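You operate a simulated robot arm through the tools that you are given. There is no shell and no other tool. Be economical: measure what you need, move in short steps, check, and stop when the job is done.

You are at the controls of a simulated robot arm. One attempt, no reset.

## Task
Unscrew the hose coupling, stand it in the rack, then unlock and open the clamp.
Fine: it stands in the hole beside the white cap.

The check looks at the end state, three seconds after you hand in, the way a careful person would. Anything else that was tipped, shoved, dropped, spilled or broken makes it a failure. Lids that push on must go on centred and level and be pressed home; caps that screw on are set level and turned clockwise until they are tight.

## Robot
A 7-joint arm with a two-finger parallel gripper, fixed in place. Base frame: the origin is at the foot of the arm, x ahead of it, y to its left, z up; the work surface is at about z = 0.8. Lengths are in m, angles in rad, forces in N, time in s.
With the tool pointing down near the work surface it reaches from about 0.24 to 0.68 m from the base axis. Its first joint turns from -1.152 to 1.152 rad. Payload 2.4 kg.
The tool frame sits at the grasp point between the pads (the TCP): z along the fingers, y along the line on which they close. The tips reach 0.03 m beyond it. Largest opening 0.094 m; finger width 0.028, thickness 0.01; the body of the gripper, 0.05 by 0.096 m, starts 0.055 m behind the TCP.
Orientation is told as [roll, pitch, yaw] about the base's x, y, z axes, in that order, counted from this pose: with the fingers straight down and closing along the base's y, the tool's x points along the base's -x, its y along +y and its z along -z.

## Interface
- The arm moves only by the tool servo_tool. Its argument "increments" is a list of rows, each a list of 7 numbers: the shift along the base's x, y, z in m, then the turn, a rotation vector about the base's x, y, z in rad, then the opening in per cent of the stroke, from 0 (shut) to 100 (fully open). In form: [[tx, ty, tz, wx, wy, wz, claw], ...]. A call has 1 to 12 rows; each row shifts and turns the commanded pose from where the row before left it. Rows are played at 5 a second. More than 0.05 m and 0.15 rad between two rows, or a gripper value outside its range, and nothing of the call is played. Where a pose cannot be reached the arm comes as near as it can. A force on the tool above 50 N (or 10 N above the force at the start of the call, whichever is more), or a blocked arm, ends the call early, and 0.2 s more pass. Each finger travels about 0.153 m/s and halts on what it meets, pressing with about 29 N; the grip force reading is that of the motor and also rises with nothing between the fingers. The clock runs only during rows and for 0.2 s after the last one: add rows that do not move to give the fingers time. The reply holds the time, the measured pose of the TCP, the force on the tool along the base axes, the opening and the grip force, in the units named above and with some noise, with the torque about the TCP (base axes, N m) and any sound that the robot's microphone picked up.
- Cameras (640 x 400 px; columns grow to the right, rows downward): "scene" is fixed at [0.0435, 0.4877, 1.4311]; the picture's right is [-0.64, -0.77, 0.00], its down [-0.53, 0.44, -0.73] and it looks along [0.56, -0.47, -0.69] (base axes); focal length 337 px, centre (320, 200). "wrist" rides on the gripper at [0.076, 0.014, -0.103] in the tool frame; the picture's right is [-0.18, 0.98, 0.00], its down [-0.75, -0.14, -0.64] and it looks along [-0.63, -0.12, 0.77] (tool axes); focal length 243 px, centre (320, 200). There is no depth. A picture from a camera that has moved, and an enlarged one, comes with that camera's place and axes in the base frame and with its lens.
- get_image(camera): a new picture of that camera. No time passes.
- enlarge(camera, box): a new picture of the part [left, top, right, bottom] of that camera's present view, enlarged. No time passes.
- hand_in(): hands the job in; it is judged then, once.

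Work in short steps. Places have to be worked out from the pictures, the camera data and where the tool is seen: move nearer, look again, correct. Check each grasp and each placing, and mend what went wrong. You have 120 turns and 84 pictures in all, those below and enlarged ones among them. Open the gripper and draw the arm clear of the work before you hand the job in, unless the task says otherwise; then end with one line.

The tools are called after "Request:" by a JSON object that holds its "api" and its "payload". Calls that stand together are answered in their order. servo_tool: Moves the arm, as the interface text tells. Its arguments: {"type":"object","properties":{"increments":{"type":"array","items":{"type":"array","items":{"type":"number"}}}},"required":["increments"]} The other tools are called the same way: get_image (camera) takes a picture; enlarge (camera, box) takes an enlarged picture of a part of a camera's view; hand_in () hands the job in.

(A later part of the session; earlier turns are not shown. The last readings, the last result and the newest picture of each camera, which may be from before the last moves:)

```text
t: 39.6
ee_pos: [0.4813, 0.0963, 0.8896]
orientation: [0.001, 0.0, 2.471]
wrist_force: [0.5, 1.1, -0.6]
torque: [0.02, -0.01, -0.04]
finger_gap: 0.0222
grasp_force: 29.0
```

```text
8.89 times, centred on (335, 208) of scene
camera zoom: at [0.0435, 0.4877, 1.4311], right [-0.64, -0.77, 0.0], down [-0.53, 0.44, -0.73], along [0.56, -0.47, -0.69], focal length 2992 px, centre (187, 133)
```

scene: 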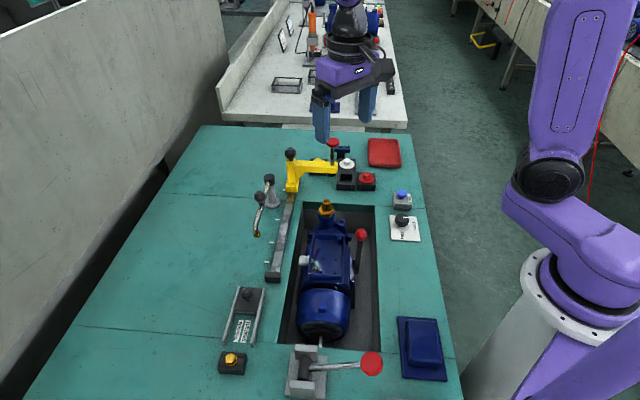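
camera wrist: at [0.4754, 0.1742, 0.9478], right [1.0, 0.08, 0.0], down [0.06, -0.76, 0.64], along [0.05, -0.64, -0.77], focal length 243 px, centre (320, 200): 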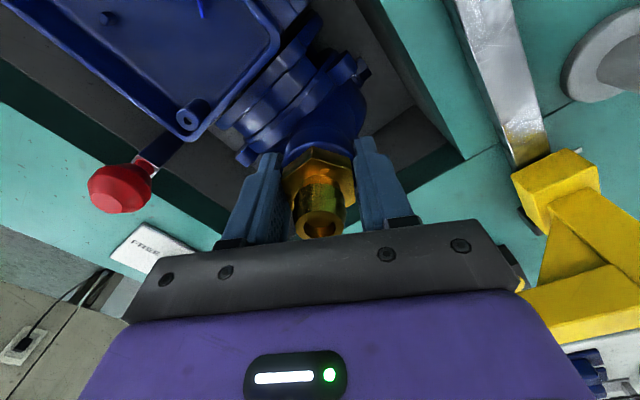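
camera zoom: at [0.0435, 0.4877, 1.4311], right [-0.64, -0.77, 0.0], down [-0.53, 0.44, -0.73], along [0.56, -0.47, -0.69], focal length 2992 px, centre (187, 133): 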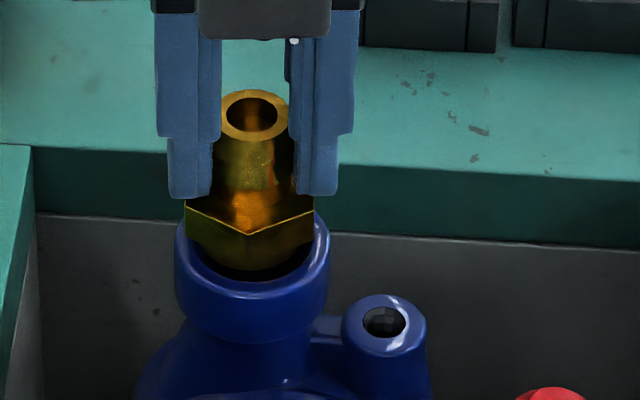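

It's free and lifts in the nipple grip. I lift straight up.

Request:
{"api": "servo_tool", "payload": {"increments": [[0, 0, 0.01, 0, 0, 0, 5], [0, 0, 0.02, 0, 0, 0, 5], [0, 0, 0.03, 0, 0, 0, 5], [0, 0, 0.03, 0, 0, 0, 5], [0, 0, 0.0, 0, 0, 0, 5]]}}

Request:
{"api": "enlarge", "payload": {"camera": "scene", "box": [290, 130, 390, 220]}}

Request:
{"api": "get_image", "payload": {"camera": "wrist"}}

```text
t: 40.8
ee_pos: [0.4805, 0.0967, 0.9806]
orientation: [0.0, 0.001, 2.47]
wrist_force: [0.3, -1.2, -0.5]
torque: [0.02, -0.01, 0.01]
finger_gap: 0.0219
grasp_force: 29.2
```

```text
4.44 times, centred on (340, 175) of scene
camera zoom: at [0.0435, 0.4877, 1.4311], right [-0.64, -0.77, 0.0], down [-0.53, 0.44, -0.73], along [0.56, -0.47, -0.69], focal length 1496 px, centre (231, 311)
```

zoom: 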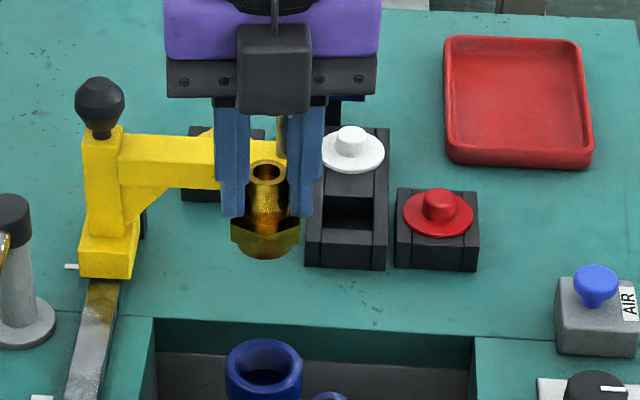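

```text
40 pictures are left
camera wrist: at [0.5321, 0.0374, 1.0832], right [-0.75, -0.66, 0.0], down [-0.5, 0.58, 0.64], along [-0.42, 0.48, -0.77], focal length 243 px, centre (320, 200)
```

wrist: 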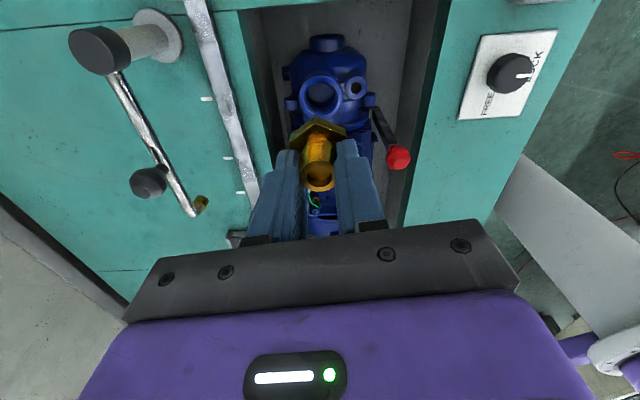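

Coupling is held level. I measure hole and coupling plug precisely with a strong zoom.

Request:
{"api": "enlarge", "payload": {"camera": "scene", "box": [330, 150, 400, 194]}}

Request:
{"api": "enlarge", "payload": {"camera": "scene", "box": [325, 160, 375, 192]}}

```text
9.09 times, centred on (365, 172) of scene
camera zoom: at [0.0435, 0.4877, 1.4311], right [-0.64, -0.77, 0.0], down [-0.53, 0.44, -0.73], along [0.56, -0.47, -0.69], focal length 3060 px, centre (-89, 454)
```

zoom: 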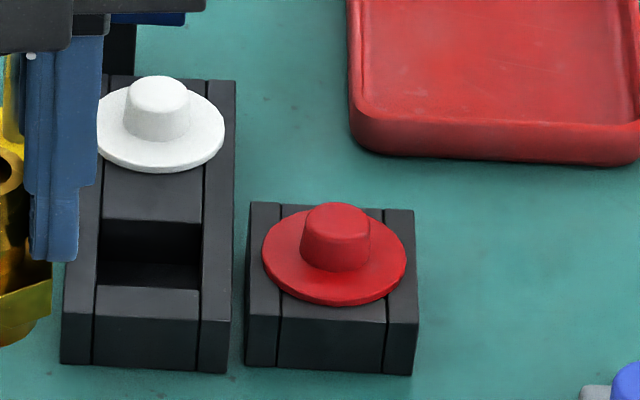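

```text
12.50 times, centred on (350, 176) of scene
camera zoom: at [0.0435, 0.4877, 1.4311], right [-0.64, -0.77, 0.0], down [-0.53, 0.44, -0.73], along [0.56, -0.47, -0.69], focal length 4207 px, centre (-55, 500)
```

zoom: 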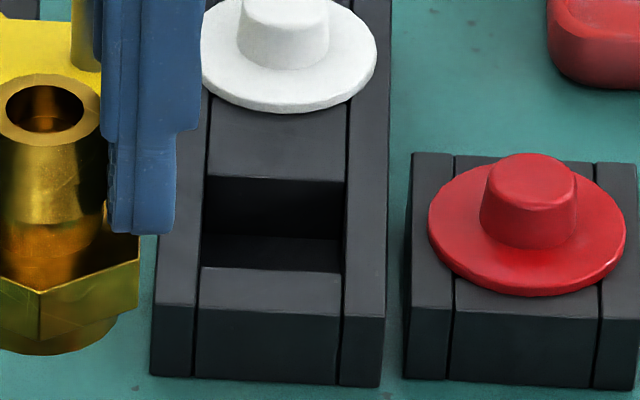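

Hole centre ≈(0.559,−0.041), block top ≈0.8235, opening ≈0.031 square; plug ≈0.0275 dia. The clamp-post spindle disc stands near (0.565,0.010,0.957), so I'll use yaw ≈1.45 to present the narrow side to it. I rotate and move around.

Request:
{"api": "servo_tool", "payload": {"increments": [[0, 0, 0, 0, 0, -0.146, 5], [0, 0, 0, 0, 0, -0.146, 5], [0, -0.02, 0, 0, 0, -0.146, 5], [0, -0.03, 0, 0, 0, -0.146, 5], [0, -0.03, 0, 0, 0, -0.146, 5], [0, -0.03, 0, 0, 0, -0.146, 5], [0, -0.028, 0, 0, 0, -0.146, 5], [0.02, 0, 0, 0, 0, 0, 5], [0.02, 0, 0, 0, 0, 0, 5], [0, 0, 0, 0, 0, 0, 5]]}}

Request:
{"api": "get_image", "payload": {"camera": "wrist"}}

Request:
{"api": "get_image", "payload": {"camera": "scene"}}

```text
t: 43.0
ee_pos: [0.5222, -0.0443, 0.9805]
orientation: [0.0, -0.001, 1.448]
wrist_force: [0.1, 0.1, -0.5]
torque: [0.02, 0.02, 0.04]
finger_gap: 0.022
grasp_force: 28.4
```

```text
37 pictures are left
camera wrist: at [0.4994, -0.1185, 1.0841], right [-0.95, 0.3, 0.0], down [0.23, 0.73, 0.64], along [0.19, 0.61, -0.77], focal length 243 px, centre (320, 200)
```

wrist: 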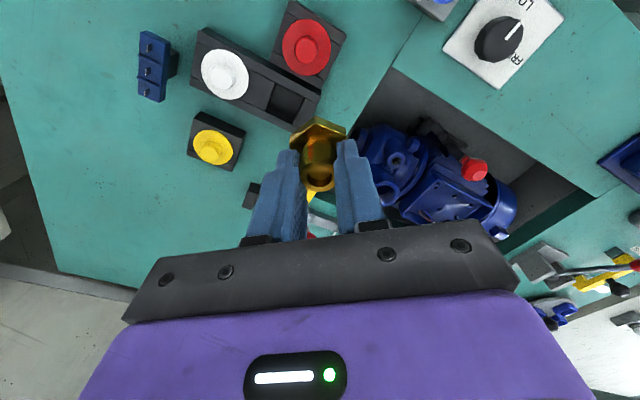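

```text
36 pictures are left
```

scene: 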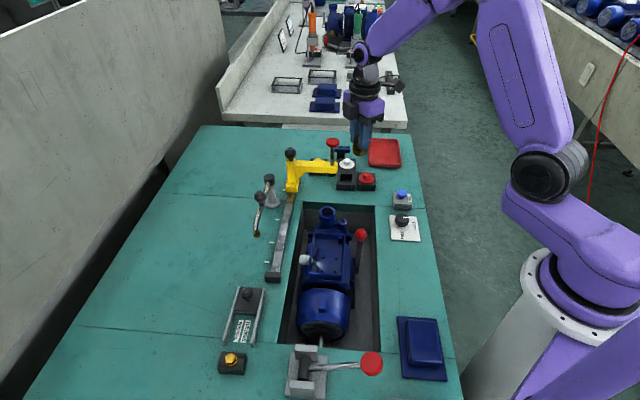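

Request:
{"api": "enlarge", "payload": {"camera": "wrist", "box": [190, 20, 350, 200]}}

```text
2.22 times, centred on (270, 110) of wrist
camera zoom: at [0.4994, -0.1185, 1.0841], right [-0.95, 0.3, 0.0], down [0.23, 0.73, 0.64], along [0.19, 0.61, -0.77], focal length 539 px, centre (431, 400)
```

zoom: 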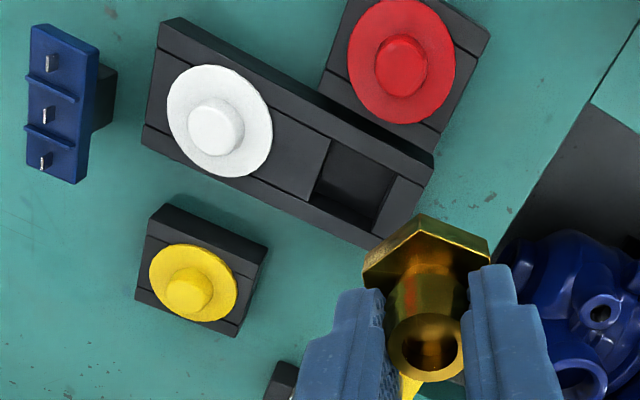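

Refined hole centre ≈(0.5625,−0.045), top z≈0.815. I move over it at z=0.925 and check in both views.

Request:
{"api": "servo_tool", "payload": {"increments": [[0.02, 0, 0, 0, 0, 0, 5], [0.02, 0, -0.02, 0, 0, 0, 5], [0, 0, -0.035, 0, 0, 0, 5], [0, 0, 0, 0, 0, 0, 5]]}}

Request:
{"api": "enlarge", "payload": {"camera": "wrist", "box": [220, 70, 420, 250]}}

Request:
{"api": "enlarge", "payload": {"camera": "scene", "box": [310, 130, 390, 190]}}

```text
t: 44.0
ee_pos: [0.5639, -0.043, 0.9255]
orientation: [0.001, 0.0, 1.45]
wrist_force: [-0.6, -1.2, -0.6]
torque: [0.0, 0.01, -0.01]
finger_gap: 0.0221
grasp_force: 29.6
```

```text
2.22 times, centred on (320, 160) of wrist
camera zoom: at [0.5398, -0.1182, 1.0275], right [-0.95, 0.3, 0.0], down [0.23, 0.73, 0.64], along [0.19, 0.61, -0.77], focal length 539 px, centre (320, 289)
```

zoom: 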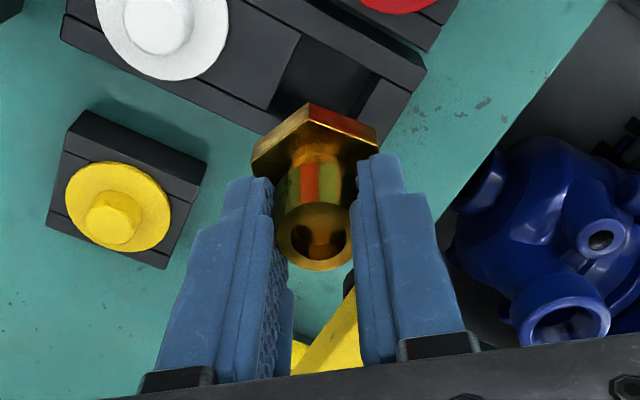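

```text
6.67 times, centred on (350, 160) of scene
camera zoom: at [0.0435, 0.4877, 1.4311], right [-0.64, -0.77, 0.0], down [-0.53, 0.44, -0.73], along [0.56, -0.47, -0.69], focal length 2244 px, centre (120, 467)
```

zoom: 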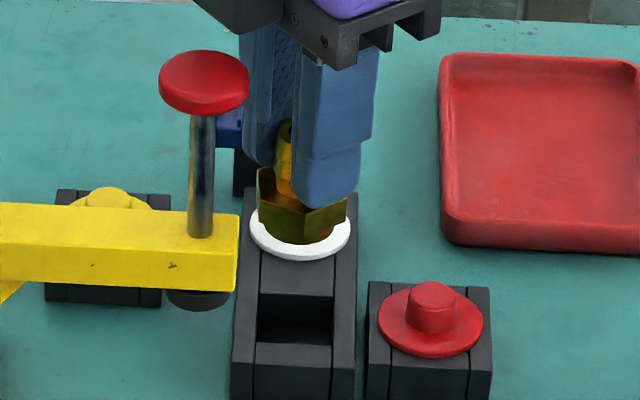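

The coupling axis coincides with the TCP within ~1 mm. I correct (−1.5,−1.7 mm) and descend partway.

Request:
{"api": "servo_tool", "payload": {"increments": [[-0.0015, -0.0017, -0.01, 0, 0, 0, 5], [0, 0, -0.015, 0, 0, 0, 5], [0, 0, -0.015, 0, 0, 0, 5], [0, 0, 0, 0, 0, 0, 5]]}}

Request:
{"api": "enlarge", "payload": {"camera": "wrist", "box": [240, 80, 400, 250]}}

Request:
{"api": "enlarge", "payload": {"camera": "scene", "box": [325, 145, 375, 185]}}

```text
t: 45.0
ee_pos: [0.5592, -0.043, 0.8847]
orientation: [0.001, 0.0, 1.449]
wrist_force: [-0.5, -1.4, 0.2]
torque: [0.16, 0.0, 0.01]
finger_gap: 0.022
grasp_force: 29.2
```

```text
2.35 times, centred on (320, 165) of wrist
camera zoom: at [0.537, -0.1188, 0.9878], right [-0.95, 0.3, 0.0], down [0.23, 0.73, 0.64], along [0.19, 0.61, -0.77], focal length 571 px, centre (320, 282)
```

zoom: 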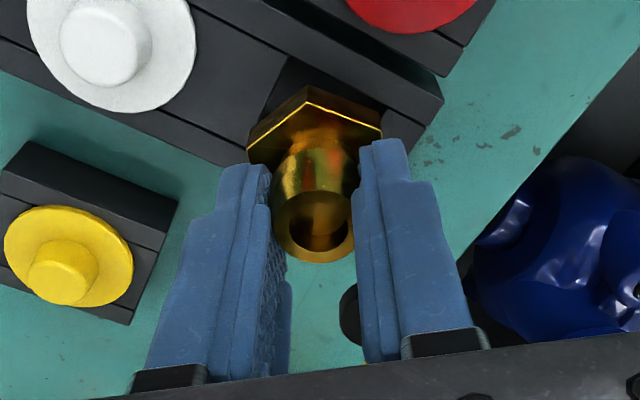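

```text
10.00 times, centred on (350, 165) of scene
camera zoom: at [0.0435, 0.4876, 1.4311], right [-0.64, -0.77, 0.0], down [-0.53, 0.44, -0.73], along [0.56, -0.47, -0.69], focal length 3366 px, centre (20, 550)
```

zoom: 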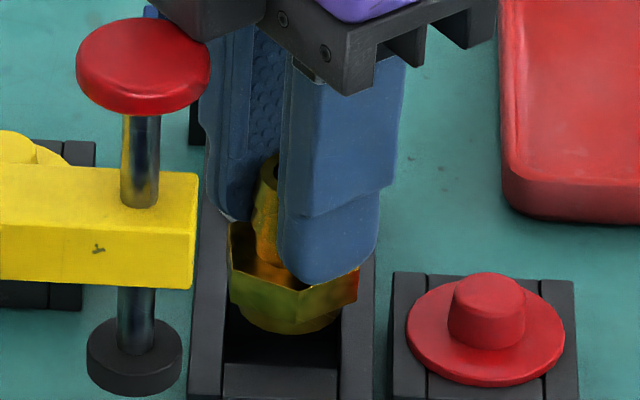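

Lateral alignment matches within ~1 mm; plug bottom is ~12 mm above the hole. I descend in small steps watching force.

Request:
{"api": "servo_tool", "payload": {"increments": [[0.0005, 0, -0.005, 0, 0, 0, 5], [0, 0, -0.005, 0, 0, 0, 5], [0, 0, -0.003, 0, 0, 0, 5], [0, 0, 0, 0, 0, 0, 5]]}}

Request:
{"api": "enlarge", "payload": {"camera": "scene", "box": [325, 145, 375, 185]}}

```text
t: 46.0
ee_pos: [0.5611, -0.0433, 0.8728]
orientation: [-0.001, 0.001, 1.451]
wrist_force: [-0.6, 0.9, 1.5]
torque: [0.05, -0.01, 0.02]
finger_gap: 0.022
grasp_force: 28.9
```

```text
10.00 times, centred on (350, 165) of scene
camera zoom: at [0.0435, 0.4877, 1.4311], right [-0.64, -0.77, 0.0], down [-0.53, 0.44, -0.73], along [0.56, -0.47, -0.69], focal length 3366 px, centre (20, 550)
```

zoom: 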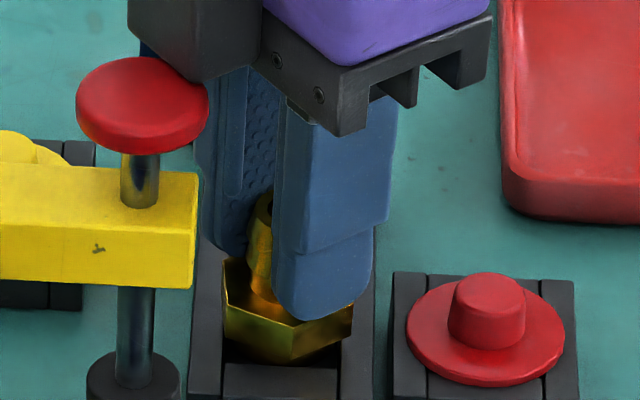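

The red spindle disc has been pushed down by a block on the gripper's rear (tool −x) side. I stop, back straight up and check whether it returns.

Request:
{"api": "servo_tool", "payload": {"increments": [[0, 0, 0.02, 0, 0, 0, 5], [0, 0, 0.03, 0, 0, 0, 5], [0, 0, 0.03, 0, 0, 0, 5], [0, 0, 0, 0, 0, 0, 5]]}}

Request:
{"api": "enlarge", "payload": {"camera": "scene", "box": [285, 120, 365, 190]}}

```text
t: 47.0
ee_pos: [0.5607, -0.0431, 0.9526]
orientation: [0.0, 0.0, 1.451]
wrist_force: [-0.9, -0.8, -0.8]
torque: [-0.03, 0.01, -0.01]
finger_gap: 0.0218
grasp_force: 28.6
```

```text
5.71 times, centred on (325, 155) of scene
camera zoom: at [0.0435, 0.4877, 1.4311], right [-0.64, -0.77, 0.0], down [-0.53, 0.44, -0.73], along [0.56, -0.47, -0.69], focal length 1923 px, centre (291, 457)
```

zoom: 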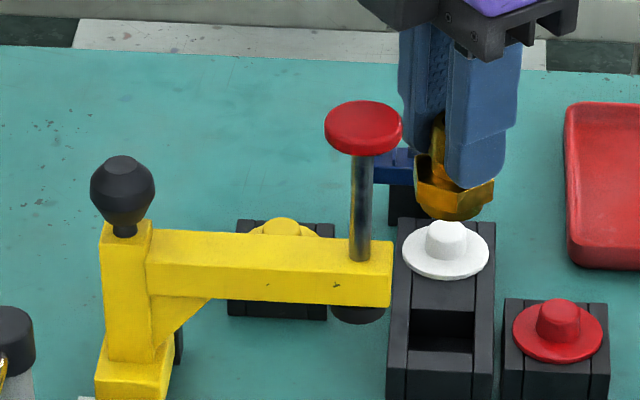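

The spring plunger returned fully. I need another yaw that clears it, so I inspect the gripper's underside geometry.

Request:
{"api": "enlarge", "payload": {"camera": "scene", "box": [320, 80, 400, 150]}}

```text
5.71 times, centred on (360, 115) of scene
camera zoom: at [0.0435, 0.4877, 1.4311], right [-0.64, -0.77, 0.0], down [-0.53, 0.44, -0.73], along [0.56, -0.47, -0.69], focal length 1923 px, centre (91, 686)
```

zoom: 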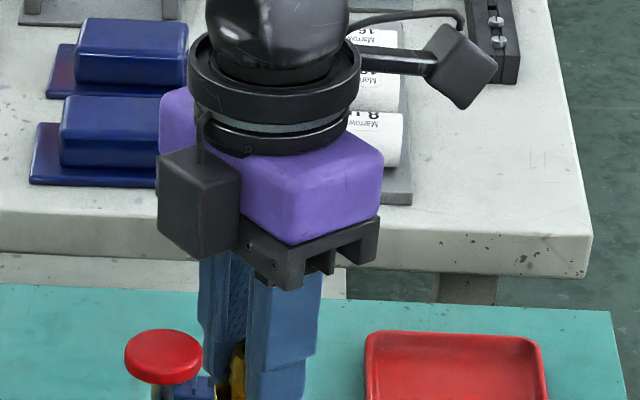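

A box on the tool's −x side was the culprit. Putting the disc at −30° off tool +x (yaw ≈ −2.12) clears both body and camera. I raise and rotate there in two calls.

Request:
{"api": "servo_tool", "payload": {"increments": [[0, 0, 0.04, 0, 0, 0, 5], [0, 0, 0.01, 0, 0, -0.149, 5], [0, 0, 0, 0, 0, -0.149, 5], [0, 0, 0, 0, 0, -0.149, 5], [0, 0, 0, 0, 0, -0.149, 5], [0, 0, 0, 0, 0, -0.149, 5], [0, 0, 0, 0, 0, -0.149, 5], [0, 0, 0, 0, 0, -0.149, 5], [0, 0, 0, 0, 0, -0.149, 5], [0, 0, 0, 0, 0, -0.149, 5], [0, 0, 0, 0, 0, -0.149, 5], [0, 0, 0, 0, 0, -0.149, 5]]}}

Request:
{"api": "servo_tool", "payload": {"increments": [[0, 0, 0, 0, 0, -0.149, 5], [0, 0, 0, 0, 0, -0.149, 5], [0, 0, 0, 0, 0, -0.149, 5], [0, 0, 0, 0, 0, -0.149, 5], [0, 0, 0, 0, 0, -0.149, 5], [0, 0, 0, 0, 0, -0.149, 5], [0, 0, 0, 0, 0, -0.149, 5], [0, 0, 0, 0, 0, -0.149, 5], [0, 0, 0, 0, 0, -0.149, 5], [0, 0, 0, 0, 0, -0.149, 5], [0, 0, 0, 0, 0, -0.149, 5], [0, 0, 0, 0, 0, -0.149, 5]]}}

Request:
{"api": "servo_tool", "payload": {"increments": [[0, 0, 0, 0, 0, -0.144, 5], [0, 0, -0.02, 0, 0, 0, 5], [0, 0, 0, 0, 0, 0, 5]]}}

Request:
{"api": "get_image", "payload": {"camera": "wrist"}}

```text
t: 49.6
ee_pos: [0.5599, -0.0439, 1.0021]
orientation: [0.0, 0.001, -0.194]
wrist_force: [1.1, 0.0, -1.0]
torque: [-0.04, -0.01, 0.02]
finger_gap: 0.0219
grasp_force: 28.9
```

```text
t: 52.2
ee_pos: [0.5612, -0.0432, 1.0019]
orientation: [-0.001, -0.001, -1.98]
wrist_force: [-0.2, -0.5, -1.7]
torque: [0.01, 0.0, -0.01]
finger_gap: 0.0218
grasp_force: 28.7
```

```text
t: 53.0
ee_pos: [0.5611, -0.044, 0.9822]
orientation: [0.002, 0.0, -2.124]
wrist_force: [-0.2, -0.4, -0.3]
torque: [-0.02, 0.02, -0.01]
finger_gap: 0.0218
grasp_force: 29.5
```

```text
27 pictures are left
camera wrist: at [0.6132, 0.0126, 1.0852], right [0.74, -0.67, 0.0], down [-0.52, -0.57, 0.64], along [-0.43, -0.48, -0.77], focal length 243 px, centre (320, 200)
```

wrist: 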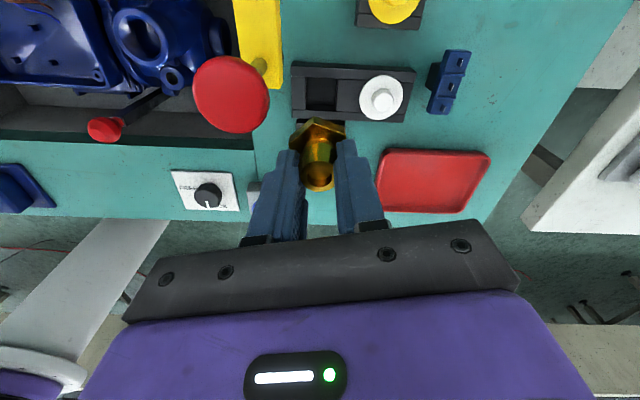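

Disc confirmed at (0.561,0.014,0.967); clearance at this yaw is fine. I descend to 0.91 and zoom on coupling vs hole.

Request:
{"api": "servo_tool", "payload": {"increments": [[0.0005, -0.001, -0.03, 0, 0, 0, 5], [0, 0, -0.03, 0, 0, 0, 5], [0, 0, -0.012, 0, 0, 0, 5], [0, 0, 0, 0, 0, 0, 5]]}}

Request:
{"api": "enlarge", "payload": {"camera": "wrist", "box": [180, 0, 400, 200]}}

Request:
{"api": "enlarge", "payload": {"camera": "scene", "box": [320, 140, 375, 185]}}

```text
t: 54.0
ee_pos: [0.5649, -0.0455, 0.9103]
orientation: [0.0, -0.002, -2.121]
wrist_force: [0.0, -0.8, -1.3]
torque: [0.01, 0.01, 0.02]
finger_gap: 0.0217
grasp_force: 29.6
```

```text
2.00 times, centred on (290, 100) of wrist
camera zoom: at [0.6159, 0.0114, 1.013], right [0.74, -0.67, 0.0], down [-0.52, -0.57, 0.64], along [-0.43, -0.48, -0.77], focal length 485 px, centre (380, 400)
```

zoom: 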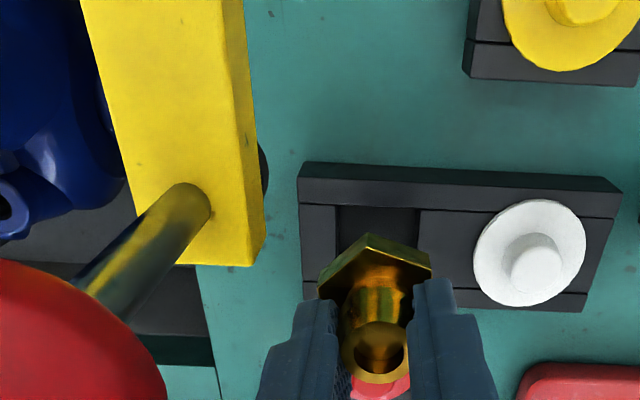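

```text
8.89 times, centred on (348, 162) of scene
camera zoom: at [0.0435, 0.4877, 1.4311], right [-0.64, -0.77, 0.0], down [-0.53, 0.44, -0.73], along [0.56, -0.47, -0.69], focal length 2992 px, centre (76, 533)
```

zoom: 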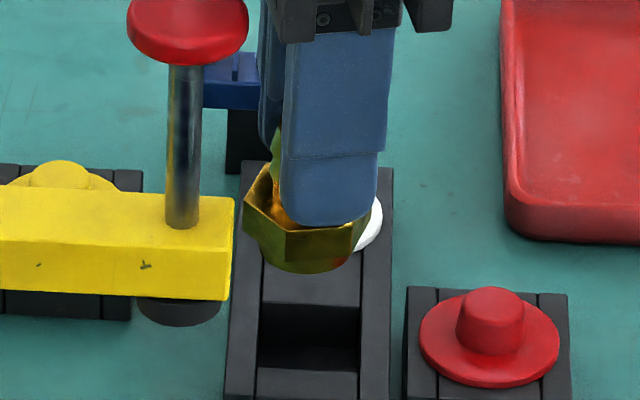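

I refine the target to ≈(0.5615,−0.0465) and go down to 0.882, then check again.

Request:
{"api": "servo_tool", "payload": {"increments": [[-0.003, -0.001, -0.01, 0, 0, 0, 5], [0, 0, -0.012, 0, 0, 0, 5], [0, 0, -0.006, 0, 0, 0, 5], [0, 0, 0, 0, 0, 0, 5]]}}

Request:
{"api": "enlarge", "payload": {"camera": "wrist", "box": [240, 20, 400, 200]}}

Request:
{"api": "enlarge", "payload": {"camera": "scene", "box": [320, 140, 375, 185]}}

```text
t: 55.0
ee_pos: [0.5597, -0.0446, 0.8821]
orientation: [0.001, -0.001, -2.122]
wrist_force: [-0.3, -0.5, 0.1]
torque: [0.02, -0.01, 0.0]
finger_gap: 0.0221
grasp_force: 29.0
```

```text
2.22 times, centred on (320, 110) of wrist
camera zoom: at [0.6121, 0.0111, 0.9856], right [0.74, -0.67, 0.0], down [-0.52, -0.57, 0.64], along [-0.43, -0.48, -0.77], focal length 539 px, centre (320, 400)
```

zoom: 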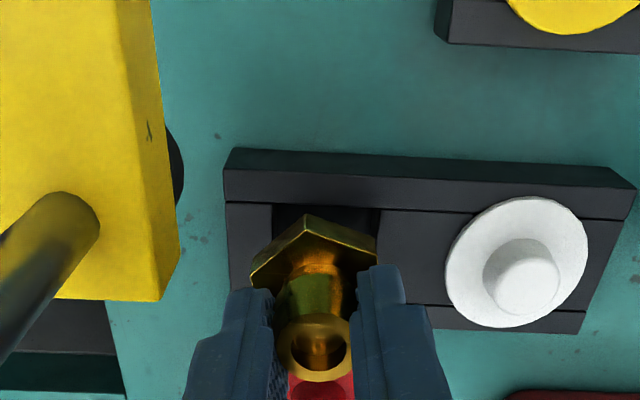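

```text
8.89 times, centred on (348, 162) of scene
camera zoom: at [0.0435, 0.4877, 1.4311], right [-0.64, -0.77, 0.0], down [-0.53, 0.44, -0.73], along [0.56, -0.47, -0.69], focal length 2992 px, centre (76, 533)
```

zoom: 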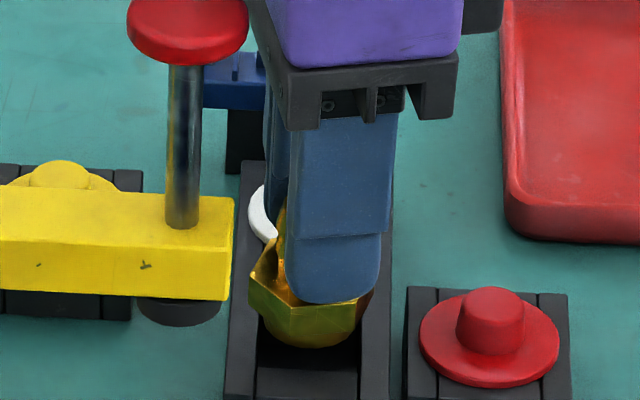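

Disc untouched; relative check in both views shows ≤1.3 mm error along the rack. I correct (+0.8,−0.7 mm) and descend in fine steps.

Request:
{"api": "servo_tool", "payload": {"increments": [[0.0008, -0.0007, -0.004, 0, 0, 0, 5], [0, 0, -0.004, 0, 0, 0, 5], [0, 0, -0.003, 0, 0, 0, 5], [0, 0, -0.003, 0, 0, 0, 5], [0, 0, 0, 0, 0, 0, 5]]}}

Request:
{"api": "enlarge", "payload": {"camera": "scene", "box": [320, 145, 375, 190]}}

```text
t: 56.2
ee_pos: [0.5605, -0.0467, 0.8689]
orientation: [0.0, 0.0, -2.122]
wrist_force: [0.3, 0.3, -0.7]
torque: [0.01, -0.01, 0.0]
finger_gap: 0.0216
grasp_force: 28.9
```

```text
8.89 times, centred on (348, 168) of scene
camera zoom: at [0.0435, 0.4877, 1.4311], right [-0.64, -0.77, 0.0], down [-0.53, 0.44, -0.73], along [0.56, -0.47, -0.69], focal length 2992 px, centre (76, 489)
```

zoom: 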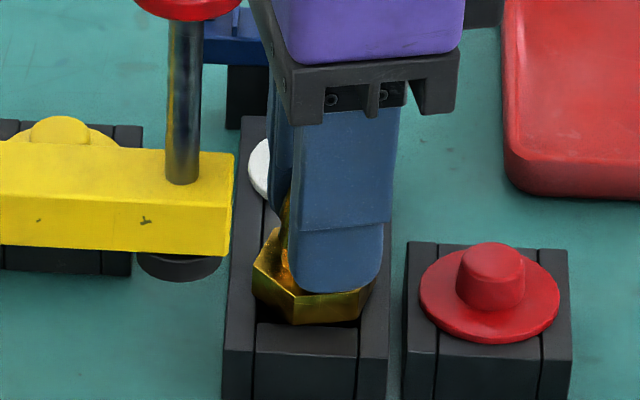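

No contact yet, looks like entering the hole. I continue down in 2–3 mm steps.

Request:
{"api": "servo_tool", "payload": {"increments": [[0, 0, -0.003, 0, 0, 0, 5], [0, 0, -0.002, 0, 0, 0, 5], [0, 0, -0.002, 0, 0, 0, 5], [0, 0, -0.002, 0, 0, 0, 5], [0, 0, 0, 0, 0, 0, 5]]}}

Request:
{"api": "enlarge", "payload": {"camera": "scene", "box": [320, 145, 375, 190]}}

```text
t: 57.1
ee_pos: [0.5611, -0.0474, 0.8633]
orientation: [0.003, 0.0, -2.121]
wrist_force: [-0.7, 0.5, 6.6]
torque: [0.1, 0.11, 0.03]
finger_gap: 0.0221
grasp_force: 29.5
stopped in row 4: the force on the tool passed its limit at 56 N (the readings are from after the stop); the commanded pose is now the measured one
```

```text
8.89 times, centred on (348, 168) of scene
camera zoom: at [0.0434, 0.4877, 1.4311], right [-0.64, -0.77, 0.0], down [-0.53, 0.44, -0.73], along [0.56, -0.47, -0.69], focal length 2992 px, centre (76, 489)
```

zoom: 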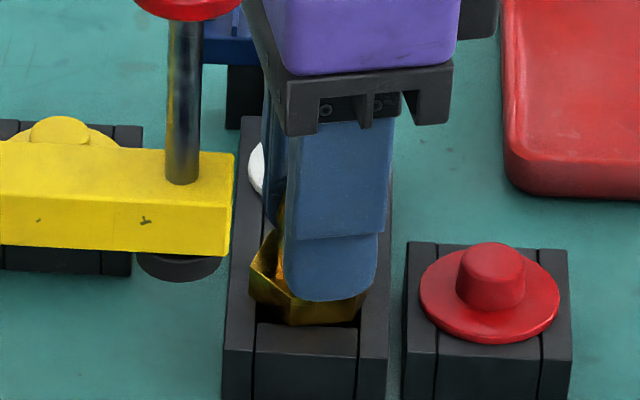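

Contact at TCP 0.863. I check from the wrist whether the plug is in the hole.

Request:
{"api": "enlarge", "payload": {"camera": "wrist", "box": [260, 60, 380, 190]}}

```text
3.08 times, centred on (320, 125) of wrist
camera zoom: at [0.613, 0.0096, 0.9672], right [0.74, -0.67, 0.0], down [-0.52, -0.57, 0.64], along [-0.43, -0.48, -0.77], focal length 746 px, centre (320, 431)
```

zoom: 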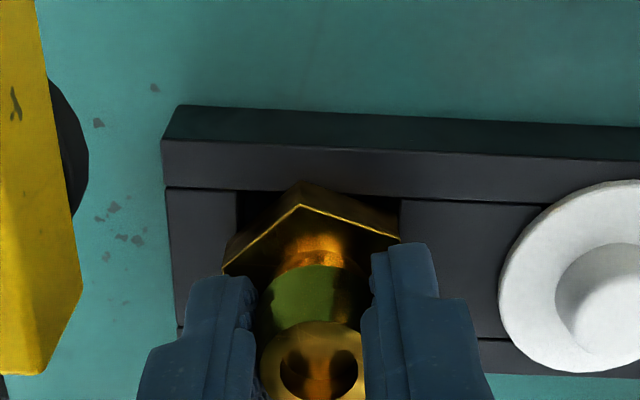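

Geometry says plug is in the hole with the hex at the rack top. I release slightly and check it stays upright.

Request:
{"api": "servo_tool", "payload": {"increments": [[0, 0, 0, 0, 0, 0, 30], [0, 0, 0, 0, 0, 0, 36], [0, 0, 0, 0, 0, 0, 36]]}}

Request:
{"api": "enlarge", "payload": {"camera": "scene", "box": [320, 145, 375, 190]}}

```text
t: 57.9
ee_pos: [0.5623, -0.048, 0.8641]
orientation: [0.003, 0.003, -2.124]
wrist_force: [3.9, -3.0, 11.4]
torque: [0.04, -0.04, -0.04]
finger_gap: 0.0319
grasp_force: 0.0
```

```text
8.89 times, centred on (348, 168) of scene
camera zoom: at [0.0434, 0.4876, 1.4311], right [-0.64, -0.77, 0.0], down [-0.53, 0.44, -0.73], along [0.56, -0.47, -0.69], focal length 2992 px, centre (76, 489)
```

zoom: 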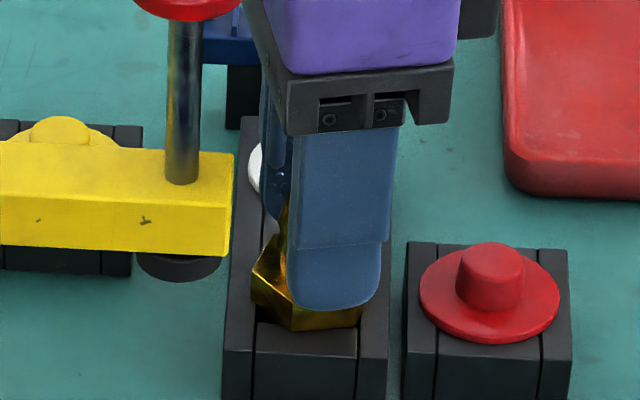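

Tips rest on the hex top (11 N). I lift straight up slowly, fingers just open, watching force, and then look.

Request:
{"api": "servo_tool", "payload": {"increments": [[0, 0, 0.003, 0, 0, 0, 36], [0, 0, 0.005, 0, 0, 0, 37], [0, 0, 0.01, 0, 0, 0, 37], [0, 0, 0.015, 0, 0, 0, 37], [0, 0, 0.03, 0, 0, 0, 37], [0, 0, 0.04, 0, 0, 0, 37], [0, 0, 0, 0, 0, 0, 37]]}}

Request:
{"api": "enlarge", "payload": {"camera": "scene", "box": [320, 145, 375, 190]}}

```text
t: 59.5
ee_pos: [0.5626, -0.0478, 0.9658]
orientation: [0.001, 0.001, -2.123]
wrist_force: [1.0, 0.3, -0.4]
torque: [0.0, 0.01, -0.03]
finger_gap: 0.0348
grasp_force: 0.1
```

```text
8.89 times, centred on (348, 168) of scene
camera zoom: at [0.0435, 0.4877, 1.4311], right [-0.64, -0.77, 0.0], down [-0.53, 0.44, -0.73], along [0.56, -0.47, -0.69], focal length 2992 px, centre (76, 489)
```

zoom: 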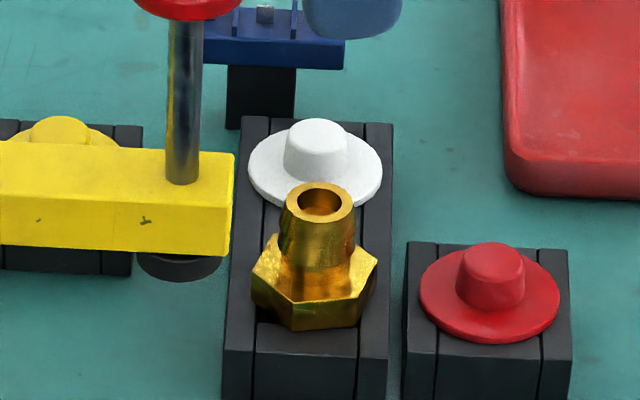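

The coupling stands upright and seated beside the white cap; the plunger is untouched. Next I move to view the LOCK/FREE knob, rotating back toward yaw 0.

Request:
{"api": "servo_tool", "payload": {"increments": [[0, 0, 0.04, 0, 0, 0, 37], [0, 0, 0, 0, 0, 0.145, 40], [0, 0, 0, 0, 0, 0.145, 50], [-0.01, 0, 0, 0, 0, 0.145, 50], [-0.02, 0, 0, 0, 0, 0.145, 50], [-0.02, 0, 0, 0, 0, 0.145, 50], [-0.02, 0, 0, 0, 0, 0.145, 50], [-0.02, 0, 0, 0, 0, 0.145, 50], [-0.02, 0, 0, 0, 0, 0.145, 50], [-0.02, 0, 0, 0, 0, 0.145, 50], [-0.02, 0, 0, 0, 0, 0.145, 50], [-0.02, 0, 0, 0, 0, 0.145, 50]]}}

Request:
{"api": "servo_tool", "payload": {"increments": [[-0.01, 0, 0, 0, 0, 0.145, 50], [0, 0, 0, 0, 0, 0.145, 50], [0, 0, 0, 0, 0, 0.145, 50], [0, 0, 0, 0, 0, 0.1, 50], [0, 0, 0, 0, 0, 0, 50]]}}

Request:
{"api": "get_image", "payload": {"camera": "wrist"}}

```text
t: 62.1
ee_pos: [0.3902, -0.0465, 1.005]
orientation: [0.002, 0.001, -0.526]
wrist_force: [-0.2, 0.7, 0.3]
torque: [0.01, 0.01, 0.01]
finger_gap: 0.047
grasp_force: 0.1
```

```text
t: 63.3
ee_pos: [0.379, -0.0465, 1.0064]
orientation: [0.002, -0.001, 0.009]
wrist_force: [-0.6, 0.2, -0.3]
torque: [0.04, -0.02, -0.04]
finger_gap: 0.0468
grasp_force: 0.2
```

```text
17 pictures are left
camera wrist: at [0.3041, -0.0345, 1.1092], right [0.17, 0.98, 0.0], down [0.76, -0.14, 0.64], along [0.63, -0.11, -0.77], focal length 243 px, centre (320, 200)
```

wrist: 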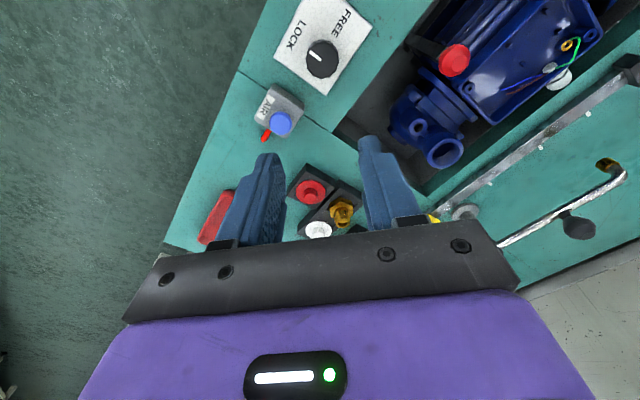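

Request:
{"api": "enlarge", "payload": {"camera": "wrist", "box": [240, 0, 400, 150]}}

```text
2.67 times, centred on (320, 75) of wrist
camera zoom: at [0.3041, -0.0345, 1.1092], right [0.17, 0.98, 0.0], down [0.76, -0.14, 0.64], along [0.63, -0.11, -0.77], focal length 647 px, centre (320, 533)
```

zoom: 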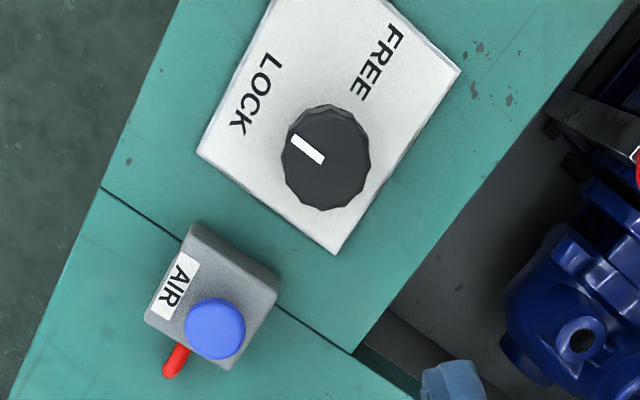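

Knob at ≈(0.3555,−0.0405), top ≈0.818; pointer at LOCK, FREE is ~90° clockwise. I move above it and descend to 0.865.

Request:
{"api": "servo_tool", "payload": {"increments": [[-0.0235, 0.006, 0, 0, 0, 0, 55], [0, 0, -0.045, 0, 0, 0, 55], [0, 0, -0.045, 0, 0, 0, 55], [0, 0, -0.045, 0, 0, 0, 55], [0, 0, -0.005, 0, 0, 0, 55], [0, 0, 0, 0, 0, 0, 55]]}}

Request:
{"api": "get_image", "payload": {"camera": "wrist"}}

```text
t: 64.7
ee_pos: [0.3576, -0.0414, 0.8672]
orientation: [-0.001, 0.001, 0.008]
wrist_force: [0.0, -0.4, -0.6]
torque: [-0.01, -0.02, 0.03]
finger_gap: 0.0516
grasp_force: 0.1
```

```text
15 pictures are left
camera wrist: at [0.2811, -0.028, 0.9696], right [0.18, 0.98, 0.0], down [0.75, -0.14, 0.64], along [0.63, -0.11, -0.77], focal length 243 px, centre (320, 200)
```

wrist: 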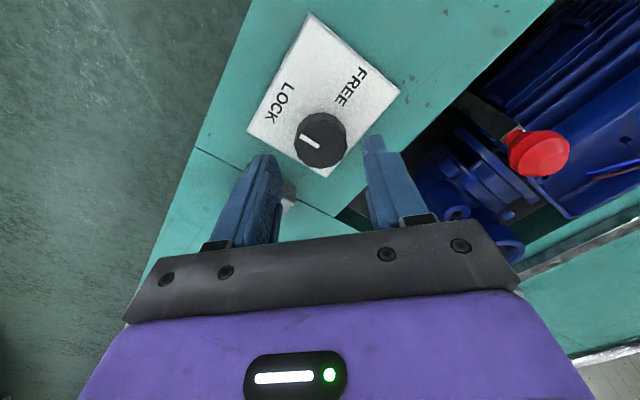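

Aligned. I lower to ≈0.843 and close on the knob.

Request:
{"api": "servo_tool", "payload": {"increments": [[-0.002, 0, -0.012, 0, 0, 0, 55], [0, 0, -0.012, 0, 0, 0, 55], [0, 0, 0, 0, 0, 0, 45], [0, 0, 0, 0, 0, 0, 30], [0, 0, 0, 0, 0, 0, 20], [0, 0, 0, 0, 0, 0, 20]]}}

```text
t: 66.1
ee_pos: [0.3546, -0.0386, 0.8431]
orientation: [0.001, 0.001, 0.011]
wrist_force: [-0.2, 17.7, -7.2]
torque: [0.59, -0.78, -0.05]
finger_gap: 0.0334
grasp_force: 44.6
```

Knob gripped (0.0334). I relieve the side load (+2 mm y) and turn clockwise 90°.

Request:
{"api": "servo_tool", "payload": {"increments": [[0, 0.003, 0, 0, 0, 0, 20], [0, 0, 0, 0, 0, -0.143, 20], [0, 0, 0, 0, 0, -0.143, 20], [0, 0, 0, 0, 0, -0.143, 20], [0, 0, 0, 0, 0, -0.143, 20], [0, 0, 0, 0, 0, -0.143, 20], [0, 0, 0, 0, 0, -0.143, 20], [0, 0, 0, 0, 0, -0.143, 20], [0, 0, 0, 0, 0, -0.143, 20], [0, 0, 0, 0, 0, -0.143, 20], [0, 0, 0, 0, 0, -0.143, 20], [0, 0, 0, 0, 0, -0.143, 20]]}}

Request:
{"api": "enlarge", "payload": {"camera": "scene", "box": [370, 190, 430, 245]}}

```text
t: 68.7
ee_pos: [0.3537, -0.0387, 0.8418]
orientation: [-0.002, 0.002, -1.57]
wrist_force: [-16.6, -34.1, 5.6]
torque: [-0.78, 0.44, 0.14]
finger_gap: 0.0336
grasp_force: 45.0
```

```text
7.27 times, centred on (400, 218) of scene
camera zoom: at [0.0431, 0.4869, 1.4314], right [-0.64, -0.77, 0.0], down [-0.53, 0.44, -0.73], along [0.56, -0.47, -0.69], focal length 2448 px, centre (-262, 73)
```

zoom: 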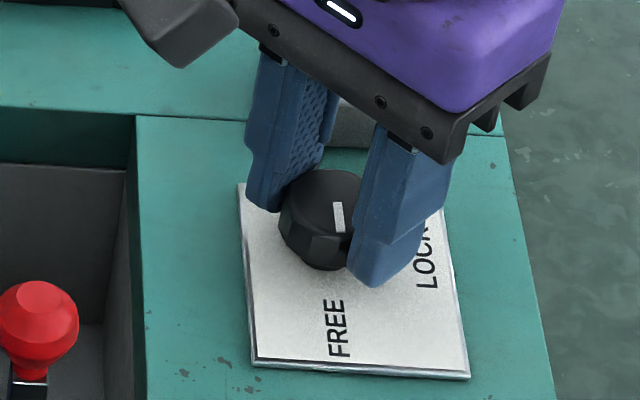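

The pointer is at FREE. I release and rise.

Request:
{"api": "servo_tool", "payload": {"increments": [[-0.001, -0.003, 0, 0, 0, 0, 20], [0, 0, 0, 0, 0, 0, 45], [0, 0, 0, 0, 0, 0, 55], [0, 0, 0.02, 0, 0, 0, 55], [0, 0, 0.04, 0, 0, 0, 55], [0, 0, 0.045, 0, 0, 0, 55], [0, 0, 0, 0, 0, 0, 55]]}}

Request:
{"api": "enlarge", "payload": {"camera": "scene", "box": [330, 185, 430, 265]}}

```text
t: 70.3
ee_pos: [0.3517, -0.0393, 0.9473]
orientation: [0.001, 0.0, -1.562]
wrist_force: [-0.6, -0.2, -0.5]
torque: [0.04, 0.01, 0.0]
finger_gap: 0.0516
grasp_force: 0.1
```

```text
5.00 times, centred on (380, 225) of scene
camera zoom: at [0.0435, 0.4877, 1.4311], right [-0.64, -0.77, 0.0], down [-0.53, 0.44, -0.73], along [0.56, -0.47, -0.69], focal length 1683 px, centre (20, 75)
```

zoom: 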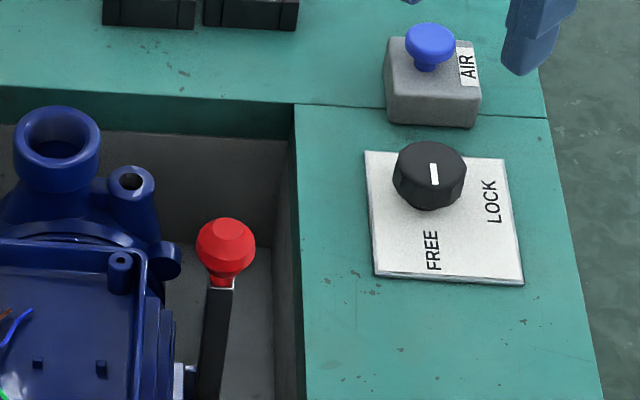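

Knob confirmed at FREE. I zoom at the pit lever's mechanism to determine its swing direction.

Request:
{"api": "enlarge", "payload": {"camera": "scene", "box": [325, 222, 385, 312]}}

```text
4.44 times, centred on (355, 267) of scene
camera zoom: at [0.0435, 0.4877, 1.4311], right [-0.64, -0.77, 0.0], down [-0.53, 0.44, -0.73], along [0.56, -0.47, -0.69], focal length 1496 px, centre (164, -98)
```

zoom: 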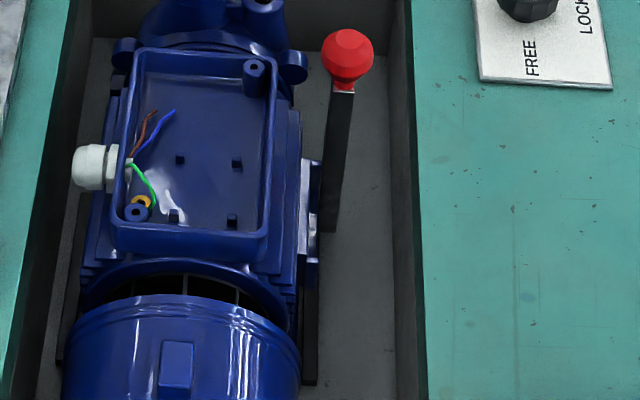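

The lever pivots on a side bracket, so it swings along the motor axis m≈(−0.766,0.643). I'll straddle the ball with fingers along m (yaw ≈ −2.27), first hovering above.

Request:
{"api": "servo_tool", "payload": {"increments": [[0.005, 0.03, 0, 0, 0, -0.142, 60], [0.005, 0.03, 0, 0, 0, -0.142, 60], [0.005, 0.03, 0, 0, 0, -0.142, 60], [0.005, 0.03, 0, 0, 0, -0.142, 60], [0.004, 0.003, -0.01, 0, 0, -0.14, 60], [0, 0, 0, 0, 0, 0, 60]]}}

Request:
{"api": "get_image", "payload": {"camera": "wrist"}}

```text
t: 71.7
ee_pos: [0.3785, 0.0827, 0.9363]
orientation: [0.0, 0.0, -2.274]
wrist_force: [-0.5, 0.2, -0.2]
torque: [-0.02, -0.03, -0.01]
finger_gap: 0.0563
grasp_force: 0.0
```

```text
11 pictures are left
camera wrist: at [0.4385, 0.1307, 1.039], right [0.63, -0.78, 0.0], down [-0.6, -0.48, 0.64], along [-0.5, -0.41, -0.77], focal length 243 px, centre (320, 200)
```

wrist: 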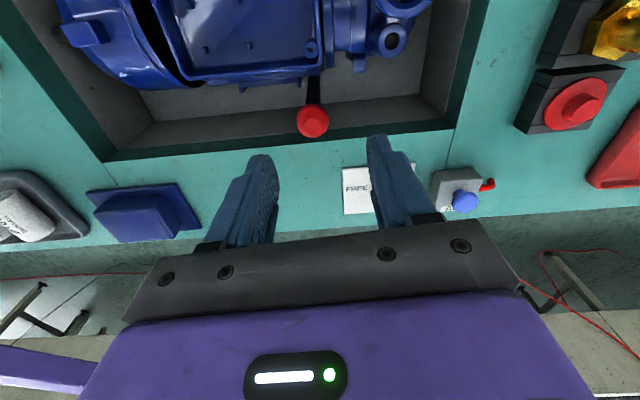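

Ball is ≈(0.373,0.0835,0.838). I centre and lower to straddle it, partly closing to 38%.

Request:
{"api": "servo_tool", "payload": {"increments": [[-0.005, 0.001, -0.03, 0, 0, 0, 60], [0, 0, -0.035, 0, 0, 0, 60], [0, 0, -0.03, 0, 0, 0, 60], [0, 0, 0, 0, 0, 0, 38], [0, 0, 0, 0, 0, 0, 36]]}}

Request:
{"api": "enlarge", "payload": {"camera": "wrist", "box": [220, 90, 420, 250]}}

```text
t: 72.9
ee_pos: [0.3728, 0.0845, 0.8436]
orientation: [0.001, 0.001, -2.272]
wrist_force: [-0.3, -0.3, -0.3]
torque: [0.0, 0.0, -0.04]
finger_gap: 0.034
grasp_force: 0.0
```

```text
2.50 times, centred on (320, 170) of wrist
camera zoom: at [0.4322, 0.1324, 0.9462], right [0.63, -0.78, 0.0], down [-0.6, -0.48, 0.64], along [-0.5, -0.41, -0.77], focal length 606 px, centre (320, 275)
```

zoom: 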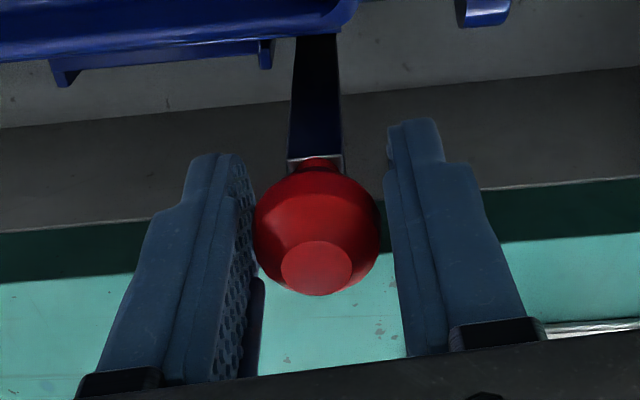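

Ball is straddled. I test the swing gently toward +m (motor rear) in small steps.

Request:
{"api": "servo_tool", "payload": {"increments": [[-0.004, 0.0033, 0, 0, 0, 0, 36], [-0.004, 0.0033, 0, 0, 0, 0, 36], [-0.004, 0.0033, 0, 0, 0, 0, 36], [0, 0, 0, 0, 0, 0, 36]]}}

```text
t: 73.9
ee_pos: [0.3626, 0.0917, 0.8426]
orientation: [0.006, 0.006, -2.278]
wrist_force: [18.5, -24.3, -2.2]
torque: [0.34, -0.13, -0.2]
finger_gap: 0.051
grasp_force: 14.8
```

Resistance of ~30 N in +m: that's the closed stop (or stiff). I return and test −m.

Request:
{"api": "servo_tool", "payload": {"increments": [[0.004, -0.0033, 0, 0, 0, 0, 36], [0.004, -0.0033, 0, 0, 0, 0, 36], [0.004, -0.0033, 0, 0, 0, 0, 36], [0.004, -0.0033, 0, 0, 0, 0, 36], [0.004, -0.0033, 0, 0, 0, 0, 36], [0, 0, 0, 0, 0, 0, 36]]}}

```text
t: 75.3
ee_pos: [0.3783, 0.0788, 0.8424]
orientation: [-0.006, -0.006, -2.268]
wrist_force: [-14.4, 13.6, -4.6]
torque: [-0.31, 0.05, 0.13]
finger_gap: 0.045
grasp_force: 10.3
```

In both directions the fingers yielded and the ball hardly moved. I look at the lever from the scene.

Request:
{"api": "servo_tool", "payload": {"increments": [[-0.004, 0.0033, 0, 0, 0, 0, 50], [-0.002, 0.0016, 0, 0, 0, 0, 50], [0, 0, 0.04, 0, 0, 0, 55], [0, 0, 0.045, 0, 0, 0, 55], [0, 0, 0, 0, 0, 0, 55]]}}

Request:
{"api": "enlarge", "payload": {"camera": "scene", "box": [325, 222, 385, 312]}}

```text
t: 76.5
ee_pos: [0.3764, 0.0832, 0.929]
orientation: [0.002, 0.0, -2.272]
wrist_force: [0.2, 0.1, -0.9]
torque: [0.0, -0.01, -0.01]
finger_gap: 0.0516
grasp_force: 0.0
```

```text
4.44 times, centred on (355, 267) of scene
camera zoom: at [0.0435, 0.4877, 1.4311], right [-0.64, -0.77, 0.0], down [-0.53, 0.44, -0.73], along [0.56, -0.47, -0.69], focal length 1496 px, centre (164, -98)
```

zoom: 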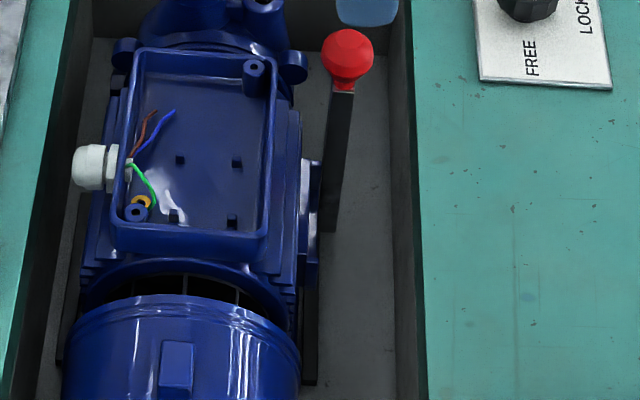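

The lever didn't move along m. I grip the ball and gently test lateral (±n) motion.

Request:
{"api": "servo_tool", "payload": {"increments": [[-0.003, 0, -0.045, 0, 0, 0, 55], [0, 0, -0.042, 0, 0, 0, 55], [0, 0, 0, 0, 0, 0, 30], [0, 0, 0, 0, 0, 0, 15], [0, 0, 0, 0, 0, 0, 15], [-0.0035, -0.004, 0, 0, 0, 0, 15], [-0.0035, -0.004, 0, 0, 0, 0, 15], [0, 0, 0, 0, 0, 0, 15]]}}

Request:
{"api": "servo_tool", "payload": {"increments": [[0.0035, 0.004, 0, 0, 0, 0, 15], [0.0035, 0.004, 0, 0, 0, 0, 15], [0.003, 0.0035, 0, 0, 0, 0, 15], [0, 0, 0, 0, 0, 0, 15]]}}

```text
t: 78.3
ee_pos: [0.3623, 0.0734, 0.8394]
orientation: [-0.005, -0.004, -2.27]
wrist_force: [-20.6, 22.6, -20.4]
torque: [-0.5, -0.19, 0.19]
finger_gap: 0.029
grasp_force: 45.6
```

```text
t: 79.3
ee_pos: [0.3709, 0.084, 0.842]
orientation: [-0.006, -0.007, -2.274]
wrist_force: [-26.3, 5.8, 7.9]
torque: [-0.4, -0.36, 0.34]
finger_gap: 0.0279
grasp_force: 45.3
```

Inconclusive; lateral force was small, so it may have moved. I regrip, pull −n by 15 mm and look.

Request:
{"api": "servo_tool", "payload": {"increments": [[0, 0, 0, 0, 0, 0, 50], [0.0005, -0.0015, 0, 0, 0, 0, 50], [0, 0, 0, 0, 0, 0, 20], [0, 0, 0, 0, 0, 0, 15], [-0.0035, -0.004, 0, 0, 0, 0, 15], [-0.0035, -0.004, 0, 0, 0, 0, 15], [-0.003, -0.0035, 0, 0, 0, 0, 15], [0, 0, 0, 0, 0, 0, 15]]}}

Request:
{"api": "enlarge", "payload": {"camera": "wrist", "box": [220, 90, 420, 250]}}

```text
t: 81.1
ee_pos: [0.3616, 0.0743, 0.8408]
orientation: [-0.008, -0.007, -2.268]
wrist_force: [-27.2, 29.1, -8.4]
torque: [0.12, -0.86, 0.32]
finger_gap: 0.0277
grasp_force: 45.1
```

```text
2.50 times, centred on (320, 170) of wrist
camera zoom: at [0.4223, 0.1221, 0.9427], right [0.63, -0.77, -0.01], down [-0.59, -0.49, 0.65], along [-0.5, -0.41, -0.76], focal length 606 px, centre (320, 275)
```

zoom: 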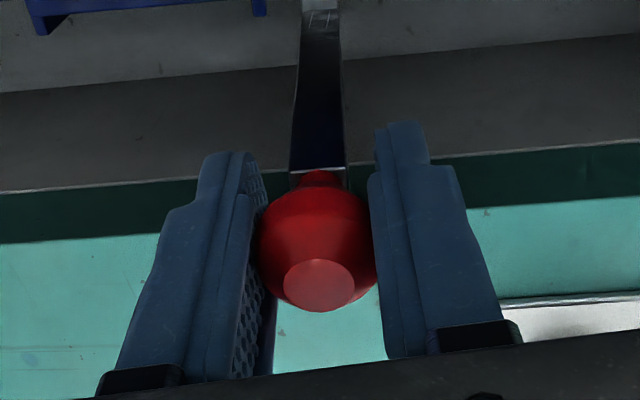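

The lever moves outward (−n), away from the motor: it's the clamp lever and it's freed. I correct the m offset and continue pulling outward along the arc.

Request:
{"api": "servo_tool", "payload": {"increments": [[-0.004, 0.003, 0, 0, 0, 0, 15], [-0.0033, -0.0037, -0.0005, 0, 0, 0, 15], [-0.0033, -0.0037, -0.0008, 0, 0, 0, 15], [-0.0033, -0.0037, -0.001, 0, 0, 0, 15], [0, 0, 0, 0, 0, 0, 15]]}}

Request:
{"api": "enlarge", "payload": {"camera": "scene", "box": [325, 215, 425, 285]}}

```text
t: 82.3
ee_pos: [0.3519, 0.0634, 0.84]
orientation: [0.005, 0.002, -2.27]
wrist_force: [-7.7, 20.4, 29.2]
torque: [0.42, 0.35, 0.1]
finger_gap: 0.0278
grasp_force: 45.1
```

```text
5.71 times, centred on (375, 250) of scene
camera zoom: at [0.043, 0.4881, 1.4309], right [-0.64, -0.77, 0.0], down [-0.53, 0.44, -0.73], along [0.56, -0.47, -0.69], focal length 1923 px, centre (6, -86)
```

zoom: 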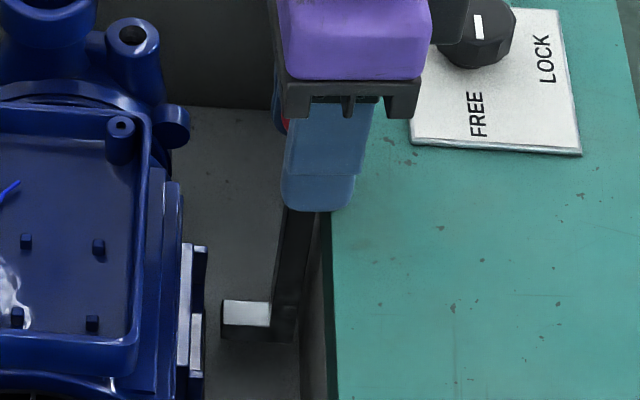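

The clamp's lever and jaw have slid outward ~28 mm, clear of the motor. I raise slightly and pull the remaining few mm to its stop.

Request:
{"api": "servo_tool", "payload": {"increments": [[-0.001, 0.001, 0.002, 0, 0, 0, 15], [-0.002, -0.0023, 0, 0, 0, 0, 15], [-0.002, -0.0023, 0, 0, 0, 0, 15], [0, 0, 0, 0, 0, 0, 15]]}}

```text
t: 83.3
ee_pos: [0.3505, 0.0631, 0.8405]
orientation: [0.012, 0.006, -2.263]
wrist_force: [5.8, 9.3, -7.4]
torque: [0.51, 0.76, 0.05]
finger_gap: 0.0275
grasp_force: 45.1
stopped in row 4: the force on the tool passed its limit at 50 N (the readings are from after the stop); the commanded pose is now the measured one
```

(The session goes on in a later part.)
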